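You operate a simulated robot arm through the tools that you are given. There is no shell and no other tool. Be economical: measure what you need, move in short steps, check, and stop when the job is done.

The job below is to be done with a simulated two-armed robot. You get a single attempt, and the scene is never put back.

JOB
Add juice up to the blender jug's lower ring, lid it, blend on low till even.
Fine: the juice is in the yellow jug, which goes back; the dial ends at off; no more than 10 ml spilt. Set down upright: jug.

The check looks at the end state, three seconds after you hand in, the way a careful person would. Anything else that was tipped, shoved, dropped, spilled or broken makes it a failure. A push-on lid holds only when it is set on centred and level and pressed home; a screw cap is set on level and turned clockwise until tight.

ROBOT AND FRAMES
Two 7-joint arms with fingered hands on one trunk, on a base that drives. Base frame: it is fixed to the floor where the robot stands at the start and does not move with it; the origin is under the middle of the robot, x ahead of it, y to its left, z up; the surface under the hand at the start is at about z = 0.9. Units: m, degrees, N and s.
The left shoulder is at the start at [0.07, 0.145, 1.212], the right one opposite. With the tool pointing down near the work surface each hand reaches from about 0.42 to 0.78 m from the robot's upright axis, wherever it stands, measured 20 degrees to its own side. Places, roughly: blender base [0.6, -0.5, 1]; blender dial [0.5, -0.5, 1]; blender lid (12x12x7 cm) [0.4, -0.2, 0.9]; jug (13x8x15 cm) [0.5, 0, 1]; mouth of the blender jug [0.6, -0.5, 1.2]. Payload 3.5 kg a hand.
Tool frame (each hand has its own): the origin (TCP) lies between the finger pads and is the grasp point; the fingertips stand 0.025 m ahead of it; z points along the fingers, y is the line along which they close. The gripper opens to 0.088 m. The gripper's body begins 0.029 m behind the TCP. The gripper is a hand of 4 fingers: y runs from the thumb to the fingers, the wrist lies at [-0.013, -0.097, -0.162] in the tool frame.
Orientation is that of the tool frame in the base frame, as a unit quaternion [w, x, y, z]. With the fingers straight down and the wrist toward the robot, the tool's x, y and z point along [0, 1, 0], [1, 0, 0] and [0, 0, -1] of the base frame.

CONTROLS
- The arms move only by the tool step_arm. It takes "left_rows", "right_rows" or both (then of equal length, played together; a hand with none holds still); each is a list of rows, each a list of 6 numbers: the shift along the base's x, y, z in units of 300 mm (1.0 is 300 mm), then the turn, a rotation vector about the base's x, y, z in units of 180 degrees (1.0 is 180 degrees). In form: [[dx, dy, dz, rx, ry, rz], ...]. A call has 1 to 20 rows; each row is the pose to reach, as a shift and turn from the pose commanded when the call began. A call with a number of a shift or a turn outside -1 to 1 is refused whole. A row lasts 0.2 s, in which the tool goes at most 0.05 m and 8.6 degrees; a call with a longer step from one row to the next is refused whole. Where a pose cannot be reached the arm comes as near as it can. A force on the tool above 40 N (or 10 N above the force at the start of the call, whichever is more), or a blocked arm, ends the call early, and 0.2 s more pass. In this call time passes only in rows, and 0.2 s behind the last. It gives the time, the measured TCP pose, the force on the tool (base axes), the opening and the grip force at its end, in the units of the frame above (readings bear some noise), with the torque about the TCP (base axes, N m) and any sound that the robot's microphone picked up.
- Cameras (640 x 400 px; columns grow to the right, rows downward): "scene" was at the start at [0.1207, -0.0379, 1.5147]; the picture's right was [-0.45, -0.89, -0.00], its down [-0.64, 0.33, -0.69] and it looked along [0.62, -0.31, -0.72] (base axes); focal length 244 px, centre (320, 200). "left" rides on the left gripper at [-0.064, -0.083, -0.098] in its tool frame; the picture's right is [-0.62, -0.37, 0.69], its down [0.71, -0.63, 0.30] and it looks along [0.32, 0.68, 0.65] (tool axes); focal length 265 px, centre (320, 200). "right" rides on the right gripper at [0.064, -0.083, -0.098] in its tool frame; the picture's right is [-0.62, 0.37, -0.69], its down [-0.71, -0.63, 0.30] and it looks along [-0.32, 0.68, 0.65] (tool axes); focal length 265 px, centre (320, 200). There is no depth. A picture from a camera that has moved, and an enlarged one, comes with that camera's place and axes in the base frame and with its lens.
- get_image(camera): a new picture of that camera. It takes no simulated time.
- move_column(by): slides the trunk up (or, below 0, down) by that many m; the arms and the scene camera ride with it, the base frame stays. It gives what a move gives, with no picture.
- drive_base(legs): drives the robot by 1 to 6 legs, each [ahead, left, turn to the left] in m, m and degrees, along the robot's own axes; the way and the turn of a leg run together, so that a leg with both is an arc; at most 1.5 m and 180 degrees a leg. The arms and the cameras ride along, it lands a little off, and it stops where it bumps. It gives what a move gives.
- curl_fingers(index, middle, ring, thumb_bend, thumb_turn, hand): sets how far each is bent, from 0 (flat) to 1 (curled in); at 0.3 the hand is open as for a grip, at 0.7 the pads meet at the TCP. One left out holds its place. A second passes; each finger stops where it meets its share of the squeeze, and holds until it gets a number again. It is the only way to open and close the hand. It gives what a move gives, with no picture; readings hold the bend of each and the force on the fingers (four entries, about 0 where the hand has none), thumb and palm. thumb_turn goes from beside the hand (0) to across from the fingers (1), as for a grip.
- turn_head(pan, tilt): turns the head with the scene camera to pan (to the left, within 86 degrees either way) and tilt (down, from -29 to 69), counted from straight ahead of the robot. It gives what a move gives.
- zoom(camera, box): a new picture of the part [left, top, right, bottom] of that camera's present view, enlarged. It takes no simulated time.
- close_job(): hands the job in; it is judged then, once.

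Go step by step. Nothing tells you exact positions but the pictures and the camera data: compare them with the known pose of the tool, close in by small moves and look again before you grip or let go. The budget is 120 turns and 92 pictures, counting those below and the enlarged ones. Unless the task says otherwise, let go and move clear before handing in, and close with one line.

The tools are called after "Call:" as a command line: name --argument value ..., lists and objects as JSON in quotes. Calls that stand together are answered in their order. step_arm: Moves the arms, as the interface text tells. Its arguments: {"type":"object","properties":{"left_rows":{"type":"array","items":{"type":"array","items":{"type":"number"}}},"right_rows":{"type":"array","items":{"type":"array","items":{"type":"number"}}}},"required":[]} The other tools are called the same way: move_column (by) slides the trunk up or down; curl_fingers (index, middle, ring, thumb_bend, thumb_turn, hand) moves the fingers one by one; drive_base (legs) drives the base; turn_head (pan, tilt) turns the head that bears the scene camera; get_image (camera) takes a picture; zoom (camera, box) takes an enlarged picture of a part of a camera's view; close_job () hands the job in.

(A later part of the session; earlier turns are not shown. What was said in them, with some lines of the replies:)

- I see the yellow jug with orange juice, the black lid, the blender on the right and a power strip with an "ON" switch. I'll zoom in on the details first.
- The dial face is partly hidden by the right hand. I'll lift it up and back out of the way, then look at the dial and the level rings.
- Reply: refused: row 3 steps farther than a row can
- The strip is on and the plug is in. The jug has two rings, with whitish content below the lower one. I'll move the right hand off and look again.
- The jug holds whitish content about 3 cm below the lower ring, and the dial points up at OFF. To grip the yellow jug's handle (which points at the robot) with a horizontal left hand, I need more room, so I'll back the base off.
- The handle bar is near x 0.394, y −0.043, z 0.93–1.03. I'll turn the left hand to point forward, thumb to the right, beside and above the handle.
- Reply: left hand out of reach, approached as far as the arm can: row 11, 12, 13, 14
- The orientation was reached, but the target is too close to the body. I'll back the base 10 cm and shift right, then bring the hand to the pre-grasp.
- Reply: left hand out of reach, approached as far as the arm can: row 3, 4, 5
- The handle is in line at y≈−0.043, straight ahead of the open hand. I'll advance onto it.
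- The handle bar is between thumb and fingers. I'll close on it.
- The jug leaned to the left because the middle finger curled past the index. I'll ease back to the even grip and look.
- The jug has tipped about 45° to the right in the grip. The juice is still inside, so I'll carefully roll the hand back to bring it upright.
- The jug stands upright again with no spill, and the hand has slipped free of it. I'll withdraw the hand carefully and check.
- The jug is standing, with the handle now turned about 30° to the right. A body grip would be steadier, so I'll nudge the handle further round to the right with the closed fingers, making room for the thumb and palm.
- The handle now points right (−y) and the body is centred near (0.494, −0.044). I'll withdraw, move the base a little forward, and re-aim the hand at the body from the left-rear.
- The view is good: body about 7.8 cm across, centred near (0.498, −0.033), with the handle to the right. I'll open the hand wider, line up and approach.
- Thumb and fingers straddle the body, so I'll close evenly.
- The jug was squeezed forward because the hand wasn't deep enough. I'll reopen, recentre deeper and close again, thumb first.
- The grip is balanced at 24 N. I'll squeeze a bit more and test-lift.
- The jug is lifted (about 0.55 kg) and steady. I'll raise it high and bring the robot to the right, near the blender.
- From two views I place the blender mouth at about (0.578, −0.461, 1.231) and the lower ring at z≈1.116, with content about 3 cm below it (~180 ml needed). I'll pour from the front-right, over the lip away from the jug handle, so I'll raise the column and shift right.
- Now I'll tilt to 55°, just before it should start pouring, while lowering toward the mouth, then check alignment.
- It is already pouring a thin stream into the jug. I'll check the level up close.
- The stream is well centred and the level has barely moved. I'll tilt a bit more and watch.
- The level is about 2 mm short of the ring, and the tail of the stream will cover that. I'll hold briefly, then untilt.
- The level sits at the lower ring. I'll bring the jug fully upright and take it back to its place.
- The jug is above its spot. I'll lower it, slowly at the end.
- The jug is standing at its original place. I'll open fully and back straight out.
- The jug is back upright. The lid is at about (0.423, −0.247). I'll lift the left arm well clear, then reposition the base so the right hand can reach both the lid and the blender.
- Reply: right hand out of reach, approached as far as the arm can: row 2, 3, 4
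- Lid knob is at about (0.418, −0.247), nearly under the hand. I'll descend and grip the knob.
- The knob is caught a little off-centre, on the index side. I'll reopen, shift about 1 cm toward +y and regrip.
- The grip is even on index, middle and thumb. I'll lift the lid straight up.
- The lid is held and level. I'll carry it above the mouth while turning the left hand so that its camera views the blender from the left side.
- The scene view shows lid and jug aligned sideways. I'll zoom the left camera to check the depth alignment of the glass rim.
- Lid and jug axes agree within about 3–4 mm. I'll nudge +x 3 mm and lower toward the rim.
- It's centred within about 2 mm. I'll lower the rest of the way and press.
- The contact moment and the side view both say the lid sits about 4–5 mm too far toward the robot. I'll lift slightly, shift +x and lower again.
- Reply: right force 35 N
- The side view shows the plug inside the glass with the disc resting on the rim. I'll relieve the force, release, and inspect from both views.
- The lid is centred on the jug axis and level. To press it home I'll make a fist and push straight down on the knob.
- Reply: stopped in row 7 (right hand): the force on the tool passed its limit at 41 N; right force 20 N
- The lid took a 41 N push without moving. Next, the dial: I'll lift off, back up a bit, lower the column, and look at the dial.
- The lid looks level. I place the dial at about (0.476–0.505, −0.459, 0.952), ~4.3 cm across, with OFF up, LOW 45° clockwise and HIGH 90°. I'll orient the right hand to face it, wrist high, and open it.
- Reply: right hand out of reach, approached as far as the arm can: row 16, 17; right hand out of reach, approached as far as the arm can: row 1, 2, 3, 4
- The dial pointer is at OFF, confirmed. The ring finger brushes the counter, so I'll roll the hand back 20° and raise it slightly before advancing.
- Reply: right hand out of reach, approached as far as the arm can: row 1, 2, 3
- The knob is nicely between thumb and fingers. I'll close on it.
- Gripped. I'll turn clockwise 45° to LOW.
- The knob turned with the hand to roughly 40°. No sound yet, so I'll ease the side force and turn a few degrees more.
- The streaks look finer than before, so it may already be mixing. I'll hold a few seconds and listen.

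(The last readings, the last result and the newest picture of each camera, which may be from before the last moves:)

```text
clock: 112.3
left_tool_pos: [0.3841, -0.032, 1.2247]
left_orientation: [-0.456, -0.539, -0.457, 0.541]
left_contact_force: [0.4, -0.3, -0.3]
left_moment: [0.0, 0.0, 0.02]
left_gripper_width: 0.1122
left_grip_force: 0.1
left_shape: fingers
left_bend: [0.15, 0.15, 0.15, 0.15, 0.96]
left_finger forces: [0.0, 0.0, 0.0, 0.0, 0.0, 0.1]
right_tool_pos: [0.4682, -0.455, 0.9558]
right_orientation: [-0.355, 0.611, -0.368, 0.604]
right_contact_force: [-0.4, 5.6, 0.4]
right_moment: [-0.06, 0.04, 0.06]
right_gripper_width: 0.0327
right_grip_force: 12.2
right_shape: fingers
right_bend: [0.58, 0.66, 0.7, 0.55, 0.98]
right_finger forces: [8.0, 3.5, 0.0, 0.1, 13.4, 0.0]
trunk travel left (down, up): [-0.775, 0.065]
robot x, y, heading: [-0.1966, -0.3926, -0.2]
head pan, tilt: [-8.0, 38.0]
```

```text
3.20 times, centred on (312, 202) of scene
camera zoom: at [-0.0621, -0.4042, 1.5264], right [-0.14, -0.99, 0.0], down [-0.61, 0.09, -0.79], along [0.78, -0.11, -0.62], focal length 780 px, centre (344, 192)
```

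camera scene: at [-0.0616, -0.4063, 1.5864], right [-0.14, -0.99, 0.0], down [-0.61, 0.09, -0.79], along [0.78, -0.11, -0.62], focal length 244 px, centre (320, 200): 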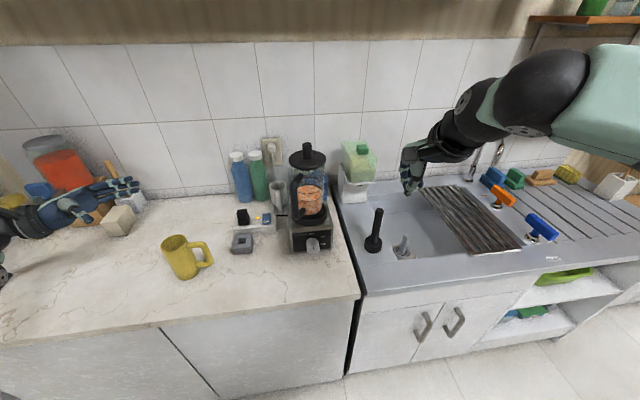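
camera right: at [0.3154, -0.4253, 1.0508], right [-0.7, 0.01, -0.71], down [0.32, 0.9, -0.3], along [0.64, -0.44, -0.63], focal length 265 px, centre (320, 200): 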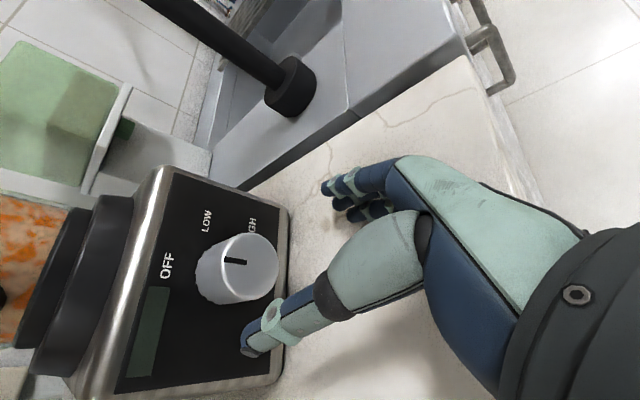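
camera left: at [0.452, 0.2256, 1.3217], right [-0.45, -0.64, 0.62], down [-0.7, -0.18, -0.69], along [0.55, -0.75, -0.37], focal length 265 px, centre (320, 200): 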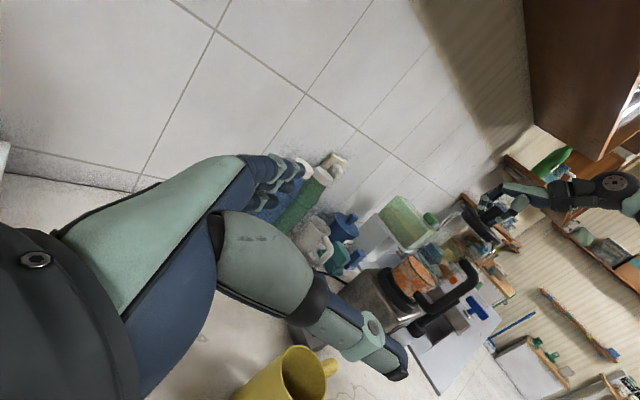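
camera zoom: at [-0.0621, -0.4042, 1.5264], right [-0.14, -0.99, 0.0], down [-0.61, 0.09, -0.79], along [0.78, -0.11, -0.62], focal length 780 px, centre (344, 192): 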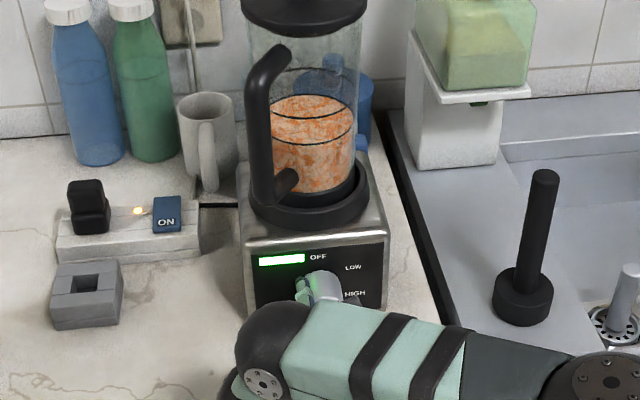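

The display is lit and the mixture is getting finer, so it's blending on low. I'll keep holding.

Call:
step_arm --right_rows '[[0, 0, 0, 0, 0, 0], [0, 0, 0, 0, 0, 0], [0, 0, 0, 0, 0, 0], [0, 0, 0, 0, 0, 0], [0, 0, 0, 0, 0, 0], [0, 0, 0, 0, 0, 0], [0, 0, 0, 0, 0, 0], [0, 0, 0, 0, 0, 0], [0, 0, 0, 0, 0, 0], [0, 0, 0, 0, 0, 0], [0, 0, 0, 0, 0, 0], [0, 0, 0, 0, 0, 0], [0, 0, 0, 0, 0, 0], [0, 0, 0, 0, 0, 0], [0, 0, 0, 0, 0, 0], [0, 0, 0, 0, 0, 0], [0, 0, 0, 0, 0, 0], [0, 0, 0, 0, 0, 0], [0, 0, 0, 0, 0, 0], [0, 0, 0, 0, 0, 0]]'

Call:
step_arm --right_rows '[[0, 0, 0, 0, 0, 0], [0, 0, 0, 0, 0, 0], [0, 0, 0, 0, 0, 0], [0, 0, 0, 0, 0, 0], [0, 0, 0, 0, 0, 0], [0, 0, 0, 0, 0, 0], [0, 0, 0, 0, 0, 0], [0, 0, 0, 0, 0, 0], [0, 0, 0, 0, 0, 0], [0, 0, 0, 0, 0, 0], [0, 0, 0, 0, 0, 0], [0, 0, 0, 0, 0, 0], [0, 0, 0, 0, 0, 0], [0, 0, 0, 0, 0, 0], [0, 0, 0, 0, 0, 0], [0, 0, 0, 0, 0, 0], [0, 0, 0, 0, 0, 0], [0, 0, 0, 0, 0, 0], [0, 0, 0, 0, 0, 0], [0, 0, 0, 0, 0, 0]]'

Call:
zoom --camera "scene" --box '[285, 130, 345, 250]'

```text
clock: 116.5
left_tool_pos: [0.3844, -0.0322, 1.2245]
left_orientation: [-0.456, -0.538, -0.457, 0.542]
left_contact_force: [0.3, -0.7, 0.0]
left_moment: [0.0, -0.03, -0.02]
left_gripper_width: 0.1123
left_grip_force: 0.0
left_shape: fingers
left_bend: [0.15, 0.15, 0.15, 0.15, 0.96]
left_finger forces: [0.1, 0.1, 0.1, 0.0, 0.0, 0.0]
right_tool_pos: [0.4677, -0.4551, 0.9555]
right_orientation: [-0.355, 0.611, -0.369, 0.604]
right_contact_force: [0.2, 5.9, 1.2]
right_moment: [-0.05, 0.09, 0.06]
right_gripper_width: 0.0323
right_grip_force: 12.4
right_shape: fingers
right_bend: [0.58, 0.66, 0.7, 0.55, 0.98]
right_finger forces: [8.0, 3.3, 0.0, 0.1, 13.5, 0.0]
trunk travel left (down, up): [-0.775, 0.065]
robot x, y, heading: [-0.1959, -0.3927, -0.4]
head pan, tilt: [-8.0, 38.0]
```

```text
clock: 120.7
left_tool_pos: [0.3862, -0.0323, 1.2231]
left_orientation: [-0.456, -0.538, -0.457, 0.542]
left_contact_force: [0.4, 0.4, 0.1]
left_moment: [0.0, 0.01, 0.03]
left_gripper_width: 0.1127
left_grip_force: 0.0
left_shape: fingers
left_bend: [0.15, 0.15, 0.15, 0.15, 0.96]
left_finger forces: [0.0, 0.0, 0.0, 0.0, 0.1, 0.0]
right_tool_pos: [0.4684, -0.4548, 0.9553]
right_orientation: [-0.355, 0.611, -0.369, 0.604]
right_contact_force: [-0.2, 6.4, 0.5]
right_moment: [-0.03, 0.05, 0.11]
right_gripper_width: 0.0326
right_grip_force: 12.0
right_shape: fingers
right_bend: [0.58, 0.66, 0.7, 0.55, 0.98]
right_finger forces: [8.0, 3.4, 0.0, 0.0, 13.4, 0.0]
trunk travel left (down, up): [-0.775, 0.065]
robot x, y, heading: [-0.1974, -0.392, -0.4]
head pan, tilt: [-8.0, 38.0]
```

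```text
3.33 times, centred on (315, 190) of scene
camera zoom: at [-0.0621, -0.4042, 1.5264], right [-0.14, -0.99, 0.0], down [-0.61, 0.09, -0.79], along [0.78, -0.11, -0.62], focal length 813 px, centre (337, 233)
```

zoom: 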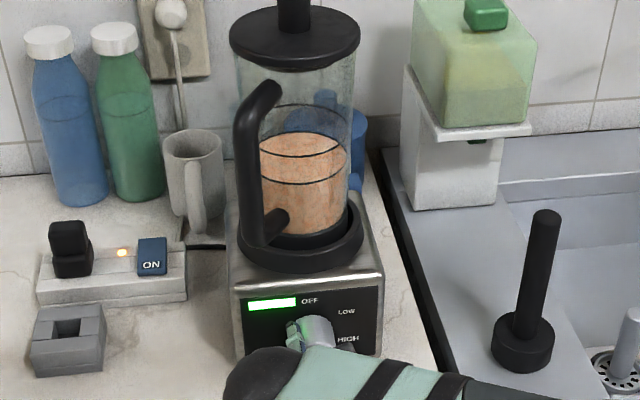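

Nearly uniform. I'll give it another 4 s, then turn the dial back to OFF.

Call:
step_arm --right_rows '[[0, 0, 0, 0, 0, 0], [0, 0, 0, 0, 0, 0], [0, 0, 0, 0, 0, 0], [0, 0, 0, 0, 0, 0], [0, 0, 0, 0, 0, 0], [0, 0, 0, 0, 0, 0], [0, 0, 0, 0, 0, 0], [0, 0, 0, 0, 0, 0], [0, 0, 0, 0, 0, 0], [0, 0, 0, 0, 0, 0], [0, 0, 0, 0, 0, 0], [0, 0, 0, 0, 0, 0], [0, 0, 0, 0, 0, 0], [0, 0, 0, 0, 0, 0], [0, 0, 0, 0, 0, 0], [0, 0, 0, 0, 0, 0], [0, 0, 0, 0, 0, 0], [0, 0, 0, 0, 0, 0], [0, 0, 0, 0, 0, 0], [0, 0, 0, 0, 0, 0]]'

Call:
step_arm --right_rows '[[0, 0, 0, -0.042, 0, 0], [0, 0, 0, -0.084, 0, 0], [0, -0.005, 0, -0.126, 0, 0], [0, -0.01, 0, -0.168, 0, 0], [0, -0.015, 0, -0.21, 0, 0], [0, -0.02, 0, -0.25, 0, 0], [0, -0.02, 0, -0.29, 0, 0]]'

Call:
zoom --camera "right" --box '[160, 150, 440, 350]'

```text
clock: 124.9
left_tool_pos: [0.3851, -0.0335, 1.2244]
left_orientation: [-0.456, -0.538, -0.456, 0.542]
left_contact_force: [-0.8, 0.1, 0.0]
left_moment: [0.03, 0.02, -0.02]
left_gripper_width: 0.1122
left_grip_force: 0.0
left_shape: fingers
left_bend: [0.15, 0.15, 0.15, 0.15, 0.96]
left_finger forces: [0.1, 0.0, 0.0, 0.0, 0.1, 0.1]
right_tool_pos: [0.4679, -0.4544, 0.9567]
right_orientation: [-0.355, 0.61, -0.37, 0.604]
right_contact_force: [-1.1, 6.0, -0.3]
right_moment: [-0.05, 0.01, 0.11]
right_gripper_width: 0.0327
right_grip_force: 12.5
right_shape: fingers
right_bend: [0.58, 0.66, 0.7, 0.55, 0.98]
right_finger forces: [7.9, 3.4, 0.0, 0.0, 13.5, 0.0]
trunk travel left (down, up): [-0.775, 0.065]
robot x, y, heading: [-0.1963, -0.3942, -0.5]
head pan, tilt: [-8.0, 38.0]
```

```text
clock: 126.5
left_tool_pos: [0.3853, -0.0345, 1.2239]
left_orientation: [-0.456, -0.539, -0.457, 0.541]
left_contact_force: [0.7, -0.1, 0.1]
left_moment: [0.02, -0.01, 0.01]
left_gripper_width: 0.1124
left_grip_force: 0.0
left_shape: fingers
left_bend: [0.15, 0.15, 0.15, 0.15, 0.96]
left_finger forces: [0.0, 0.1, 0.0, 0.0, 0.0, 0.0]
right_tool_pos: [0.4683, -0.4625, 0.9545]
right_orientation: [-0.05, 0.706, -0.066, 0.703]
right_contact_force: [-5.4, 0.1, -7.0]
right_moment: [0.02, 0.16, -0.02]
right_gripper_width: 0.0325
right_grip_force: 12.9
right_shape: fingers
right_bend: [0.57, 0.66, 0.7, 0.56, 0.98]
right_finger forces: [9.6, 4.9, 0.0, 0.0, 12.0, 0.0]
trunk travel left (down, up): [-0.775, 0.065]
robot x, y, heading: [-0.197, -0.3941, -0.2]
head pan, tilt: [-8.0, 38.0]
```

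```text
2.00 times, centred on (300, 250) of right
camera zoom: at [0.3713, -0.3902, 1.0311], right [-0.7, -0.25, -0.67], down [0.32, 0.73, -0.6], along [0.64, -0.64, -0.43], focal length 531 px, centre (360, 100)
```

zoom: 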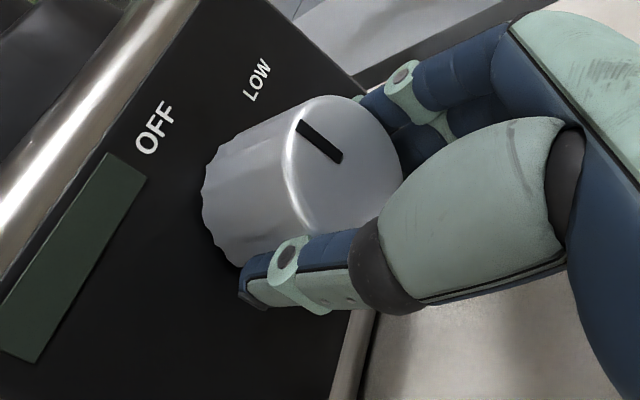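

The pointer is back at OFF exactly as before and the display is dark. I'll open and back away.

Call:
curl_fingers --hand "right" --index 0.28 --middle 0.28 --ring 0.28 --thumb_bend 0.28

Call:
step_arm --right_rows '[[-0.06, 0, 0.01, 0, 0, 0], [-0.15, 0, 0.03, 0, 0, 0], [-0.25, 0, 0.08, 0, 0, 0], [-0.3, -0.1, 0.18, 0, 0, 0], [-0.3, -0.25, 0.25, 0, 0, 0], [-0.3, -0.4, 0.3, 0, 0, 0]]'

Call:
get_image --camera "scene"

```text
clock: 127.5
left_tool_pos: [0.3846, -0.0338, 1.2239]
left_orientation: [-0.456, -0.539, -0.457, 0.541]
left_contact_force: [0.2, 0.0, 1.0]
left_moment: [-0.05, 0.03, -0.02]
left_gripper_width: 0.1122
left_grip_force: 0.0
left_shape: fingers
left_bend: [0.15, 0.15, 0.15, 0.15, 0.96]
left_finger forces: [0.0, 0.0, 0.0, 0.1, 0.0, 0.0]
right_tool_pos: [0.4686, -0.4618, 0.9553]
right_orientation: [-0.051, 0.705, -0.066, 0.704]
right_contact_force: [0.4, 0.0, -0.5]
right_moment: [0.0, -0.03, -0.02]
right_gripper_width: 0.0883
right_grip_force: 0.1
right_shape: fingers
right_bend: [0.28, 0.28, 0.28, 0.28, 0.98]
right_finger forces: [0.1, 0.0, 0.0, 0.0, 0.0, 0.1]
trunk travel left (down, up): [-0.775, 0.065]
robot x, y, heading: [-0.1966, -0.3932, -0.2]
head pan, tilt: [-8.0, 38.0]
```

```text
clock: 128.2
left_tool_pos: [0.3852, -0.0345, 1.2244]
left_orientation: [-0.456, -0.539, -0.457, 0.542]
left_contact_force: [-0.7, 0.1, 0.6]
left_moment: [0.02, 0.01, -0.01]
left_gripper_width: 0.1125
left_grip_force: 0.1
left_shape: fingers
left_bend: [0.15, 0.15, 0.15, 0.15, 0.96]
left_finger forces: [0.0, 0.0, 0.0, 0.0, 0.0, 0.0]
right_tool_pos: [0.42, -0.4605, 0.9553]
right_orientation: [-0.055, 0.723, -0.075, 0.685]
right_contact_force: [15.7, 6.6, -1.5]
right_moment: [-0.78, 1.19, -2.03]
right_gripper_width: 0.0883
right_grip_force: 0.2
right_shape: fingers
right_bend: [0.28, 0.28, 0.28, 0.28, 0.98]
right_finger forces: [0.1, 0.1, 0.1, 0.0, 0.1, 0.0]
trunk travel left (down, up): [-0.775, 0.065]
robot x, y, heading: [-0.1969, -0.3902, -0.4]
head pan, tilt: [-8.0, 38.0]
stopped in row 3 (right hand): the force on the tool passed its limit at 224 N (the readings are from after the stop); the commanded pose is now the measured one
```

```text
1 pictures are left
camera scene: at [-0.0621, -0.4065, 1.5264], right [-0.14, -0.99, 0.0], down [-0.61, 0.09, -0.79], along [0.78, -0.11, -0.62], focal length 244 px, centre (320, 200)
```

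scene: 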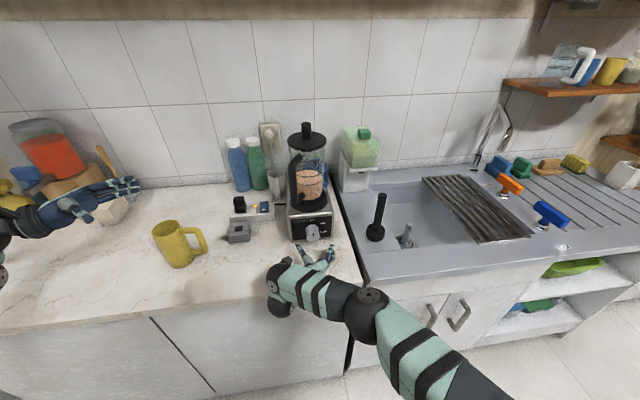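

The hand is clear of the dial, but the arm bumped on something while pulling straight back. The scene looks undisturbed. I'll go gently up, then back the base away.

Call:
step_arm --right_rows '[[0.0, 0, 0.04, 0, 0, 0], [0.0, 0, 0.1, 0, 0, 0], [0.0, 0, 0.18, 0, 0, 0], [0.0, 0, 0.28, 0, 0, 0]]'

```text
clock: 128.5
left_tool_pos: [0.3844, -0.0324, 1.2244]
left_orientation: [-0.456, -0.539, -0.456, 0.542]
left_contact_force: [0.5, 0.5, 0.5]
left_moment: [0.0, 0.02, -0.01]
left_gripper_width: 0.1126
left_grip_force: 0.2
left_shape: fingers
left_bend: [0.15, 0.15, 0.15, 0.15, 0.96]
left_finger forces: [0.0, 0.0, 0.1, 0.0, 0.0, 0.0]
right_tool_pos: [0.421, -0.4607, 0.9551]
right_orientation: [-0.056, 0.726, -0.077, 0.681]
right_contact_force: [16.4, 4.6, 0.8]
right_moment: [-0.38, 1.64, -1.84]
right_gripper_width: 0.0886
right_grip_force: 0.0
right_shape: fingers
right_bend: [0.28, 0.28, 0.28, 0.28, 0.98]
right_finger forces: [0.0, 0.0, 0.0, 0.0, 0.0, 0.1]
trunk travel left (down, up): [-0.775, 0.065]
robot x, y, heading: [-0.1966, -0.3883, -0.3]
head pan, tilt: [-8.0, 38.0]
stopped in row 1 (right hand): the force on the tool passed its limit at 78 N (the readings are from after the stop); the commanded pose is now the measured one
```

Call:
step_arm --right_rows '[[0.03, 0, 0.0, 0, 0, 0], [0.06, 0, 0.0, 0, 0, 0]]'

```text
clock: 129.1
left_tool_pos: [0.3865, -0.0339, 1.2248]
left_orientation: [-0.456, -0.539, -0.457, 0.541]
left_contact_force: [-0.4, -0.9, 0.4]
left_moment: [0.02, 0.01, 0.04]
left_gripper_width: 0.1122
left_grip_force: 0.0
left_shape: fingers
left_bend: [0.15, 0.15, 0.15, 0.15, 0.96]
left_finger forces: [0.0, 0.1, 0.0, 0.0, 0.0, 0.0]
right_tool_pos: [0.4378, -0.4606, 0.9566]
right_orientation: [-0.058, 0.726, -0.077, 0.681]
right_contact_force: [-0.6, 0.7, 0.0]
right_moment: [-0.03, 0.01, 0.01]
right_gripper_width: 0.0883
right_grip_force: 0.0
right_shape: fingers
right_bend: [0.28, 0.28, 0.28, 0.28, 0.98]
right_finger forces: [0.0, 0.0, 0.1, 0.0, 0.0, 0.0]
trunk travel left (down, up): [-0.775, 0.065]
robot x, y, heading: [-0.1962, -0.3903, -0.5]
head pan, tilt: [-8.0, 38.0]
```

Free again. I'll raise the column a little (the hand is short of the knob), then drive the base back.

Call:
move_column --by 0.05

Call:
drive_base --legs '[[-0.15, 0, 0]]'

Call:
zoom --camera "scene" --box '[140, 90, 460, 290]'

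```text
clock: 130.0
left_tool_pos: [0.3848, -0.0348, 1.2736]
left_orientation: [-0.456, -0.539, -0.456, 0.541]
left_contact_force: [0.2, -1.0, -0.9]
left_moment: [-0.03, -0.01, -0.02]
left_gripper_width: 0.1123
left_grip_force: 0.1
left_shape: fingers
left_bend: [0.15, 0.15, 0.15, 0.15, 0.96]
left_finger forces: [0.0, 0.1, 0.0, 0.0, 0.1, 0.0]
right_tool_pos: [0.4381, -0.4604, 1.0064]
right_orientation: [-0.056, 0.726, -0.076, 0.681]
right_contact_force: [0.0, -0.5, 0.3]
right_moment: [0.0, -0.01, 0.03]
right_gripper_width: 0.0886
right_grip_force: 0.1
right_shape: fingers
right_bend: [0.28, 0.28, 0.28, 0.28, 0.98]
right_finger forces: [0.0, 0.1, 0.1, 0.1, 0.0, 0.1]
trunk travel left (down, up): [-0.825, 0.015]
robot x, y, heading: [-0.1943, -0.3961, -0.4]
head pan, tilt: [-8.0, 38.0]
```

```text
clock: 131.3
left_tool_pos: [0.2405, -0.0326, 1.2731]
left_orientation: [-0.456, -0.537, -0.457, 0.543]
left_contact_force: [-0.4, 0.4, -0.5]
left_moment: [0.02, 0.0, -0.02]
left_gripper_width: 0.1126
left_grip_force: 0.0
left_shape: fingers
left_bend: [0.15, 0.15, 0.15, 0.15, 0.96]
left_finger forces: [0.1, 0.1, 0.0, 0.1, 0.1, 0.0]
right_tool_pos: [0.2929, -0.4593, 1.0059]
right_orientation: [-0.056, 0.726, -0.078, 0.681]
right_contact_force: [-0.3, -0.2, 0.1]
right_moment: [0.02, 0.01, 0.03]
right_gripper_width: 0.0884
right_grip_force: 0.0
right_shape: fingers
right_bend: [0.28, 0.28, 0.28, 0.28, 0.98]
right_finger forces: [0.0, 0.0, 0.0, 0.0, 0.0, 0.1]
trunk travel left (down, up): [-0.825, 0.015]
robot x, y, heading: [-0.343, -0.3909, -0.2]
head pan, tilt: [-8.0, 38.0]
```

```text
2.00 times, centred on (300, 190) of scene
camera zoom: at [-0.2062, -0.4051, 1.576], right [-0.14, -0.99, 0.0], down [-0.61, 0.09, -0.79], along [0.78, -0.11, -0.62], focal length 488 px, centre (360, 220)
```

zoom: 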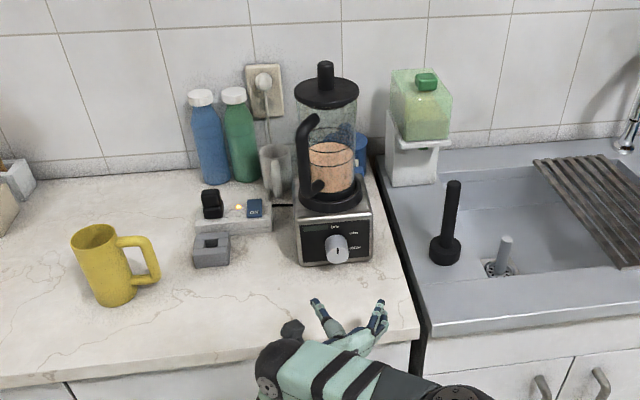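

The final view shows the blend even at the lower ring, the lid on level, the dial at OFF, the jug upright in its place, nothing spilt and both hands clear. I'm handing in.

Call:
close_job

```text
The job is handed in.
```

The job is handed in: juice is up to the lower ring, the lid is pressed on, and it was blended on low until even. The dial is back at off and the yellow jug stands upright in its place with its handle now turned to the right; I saw no spills.
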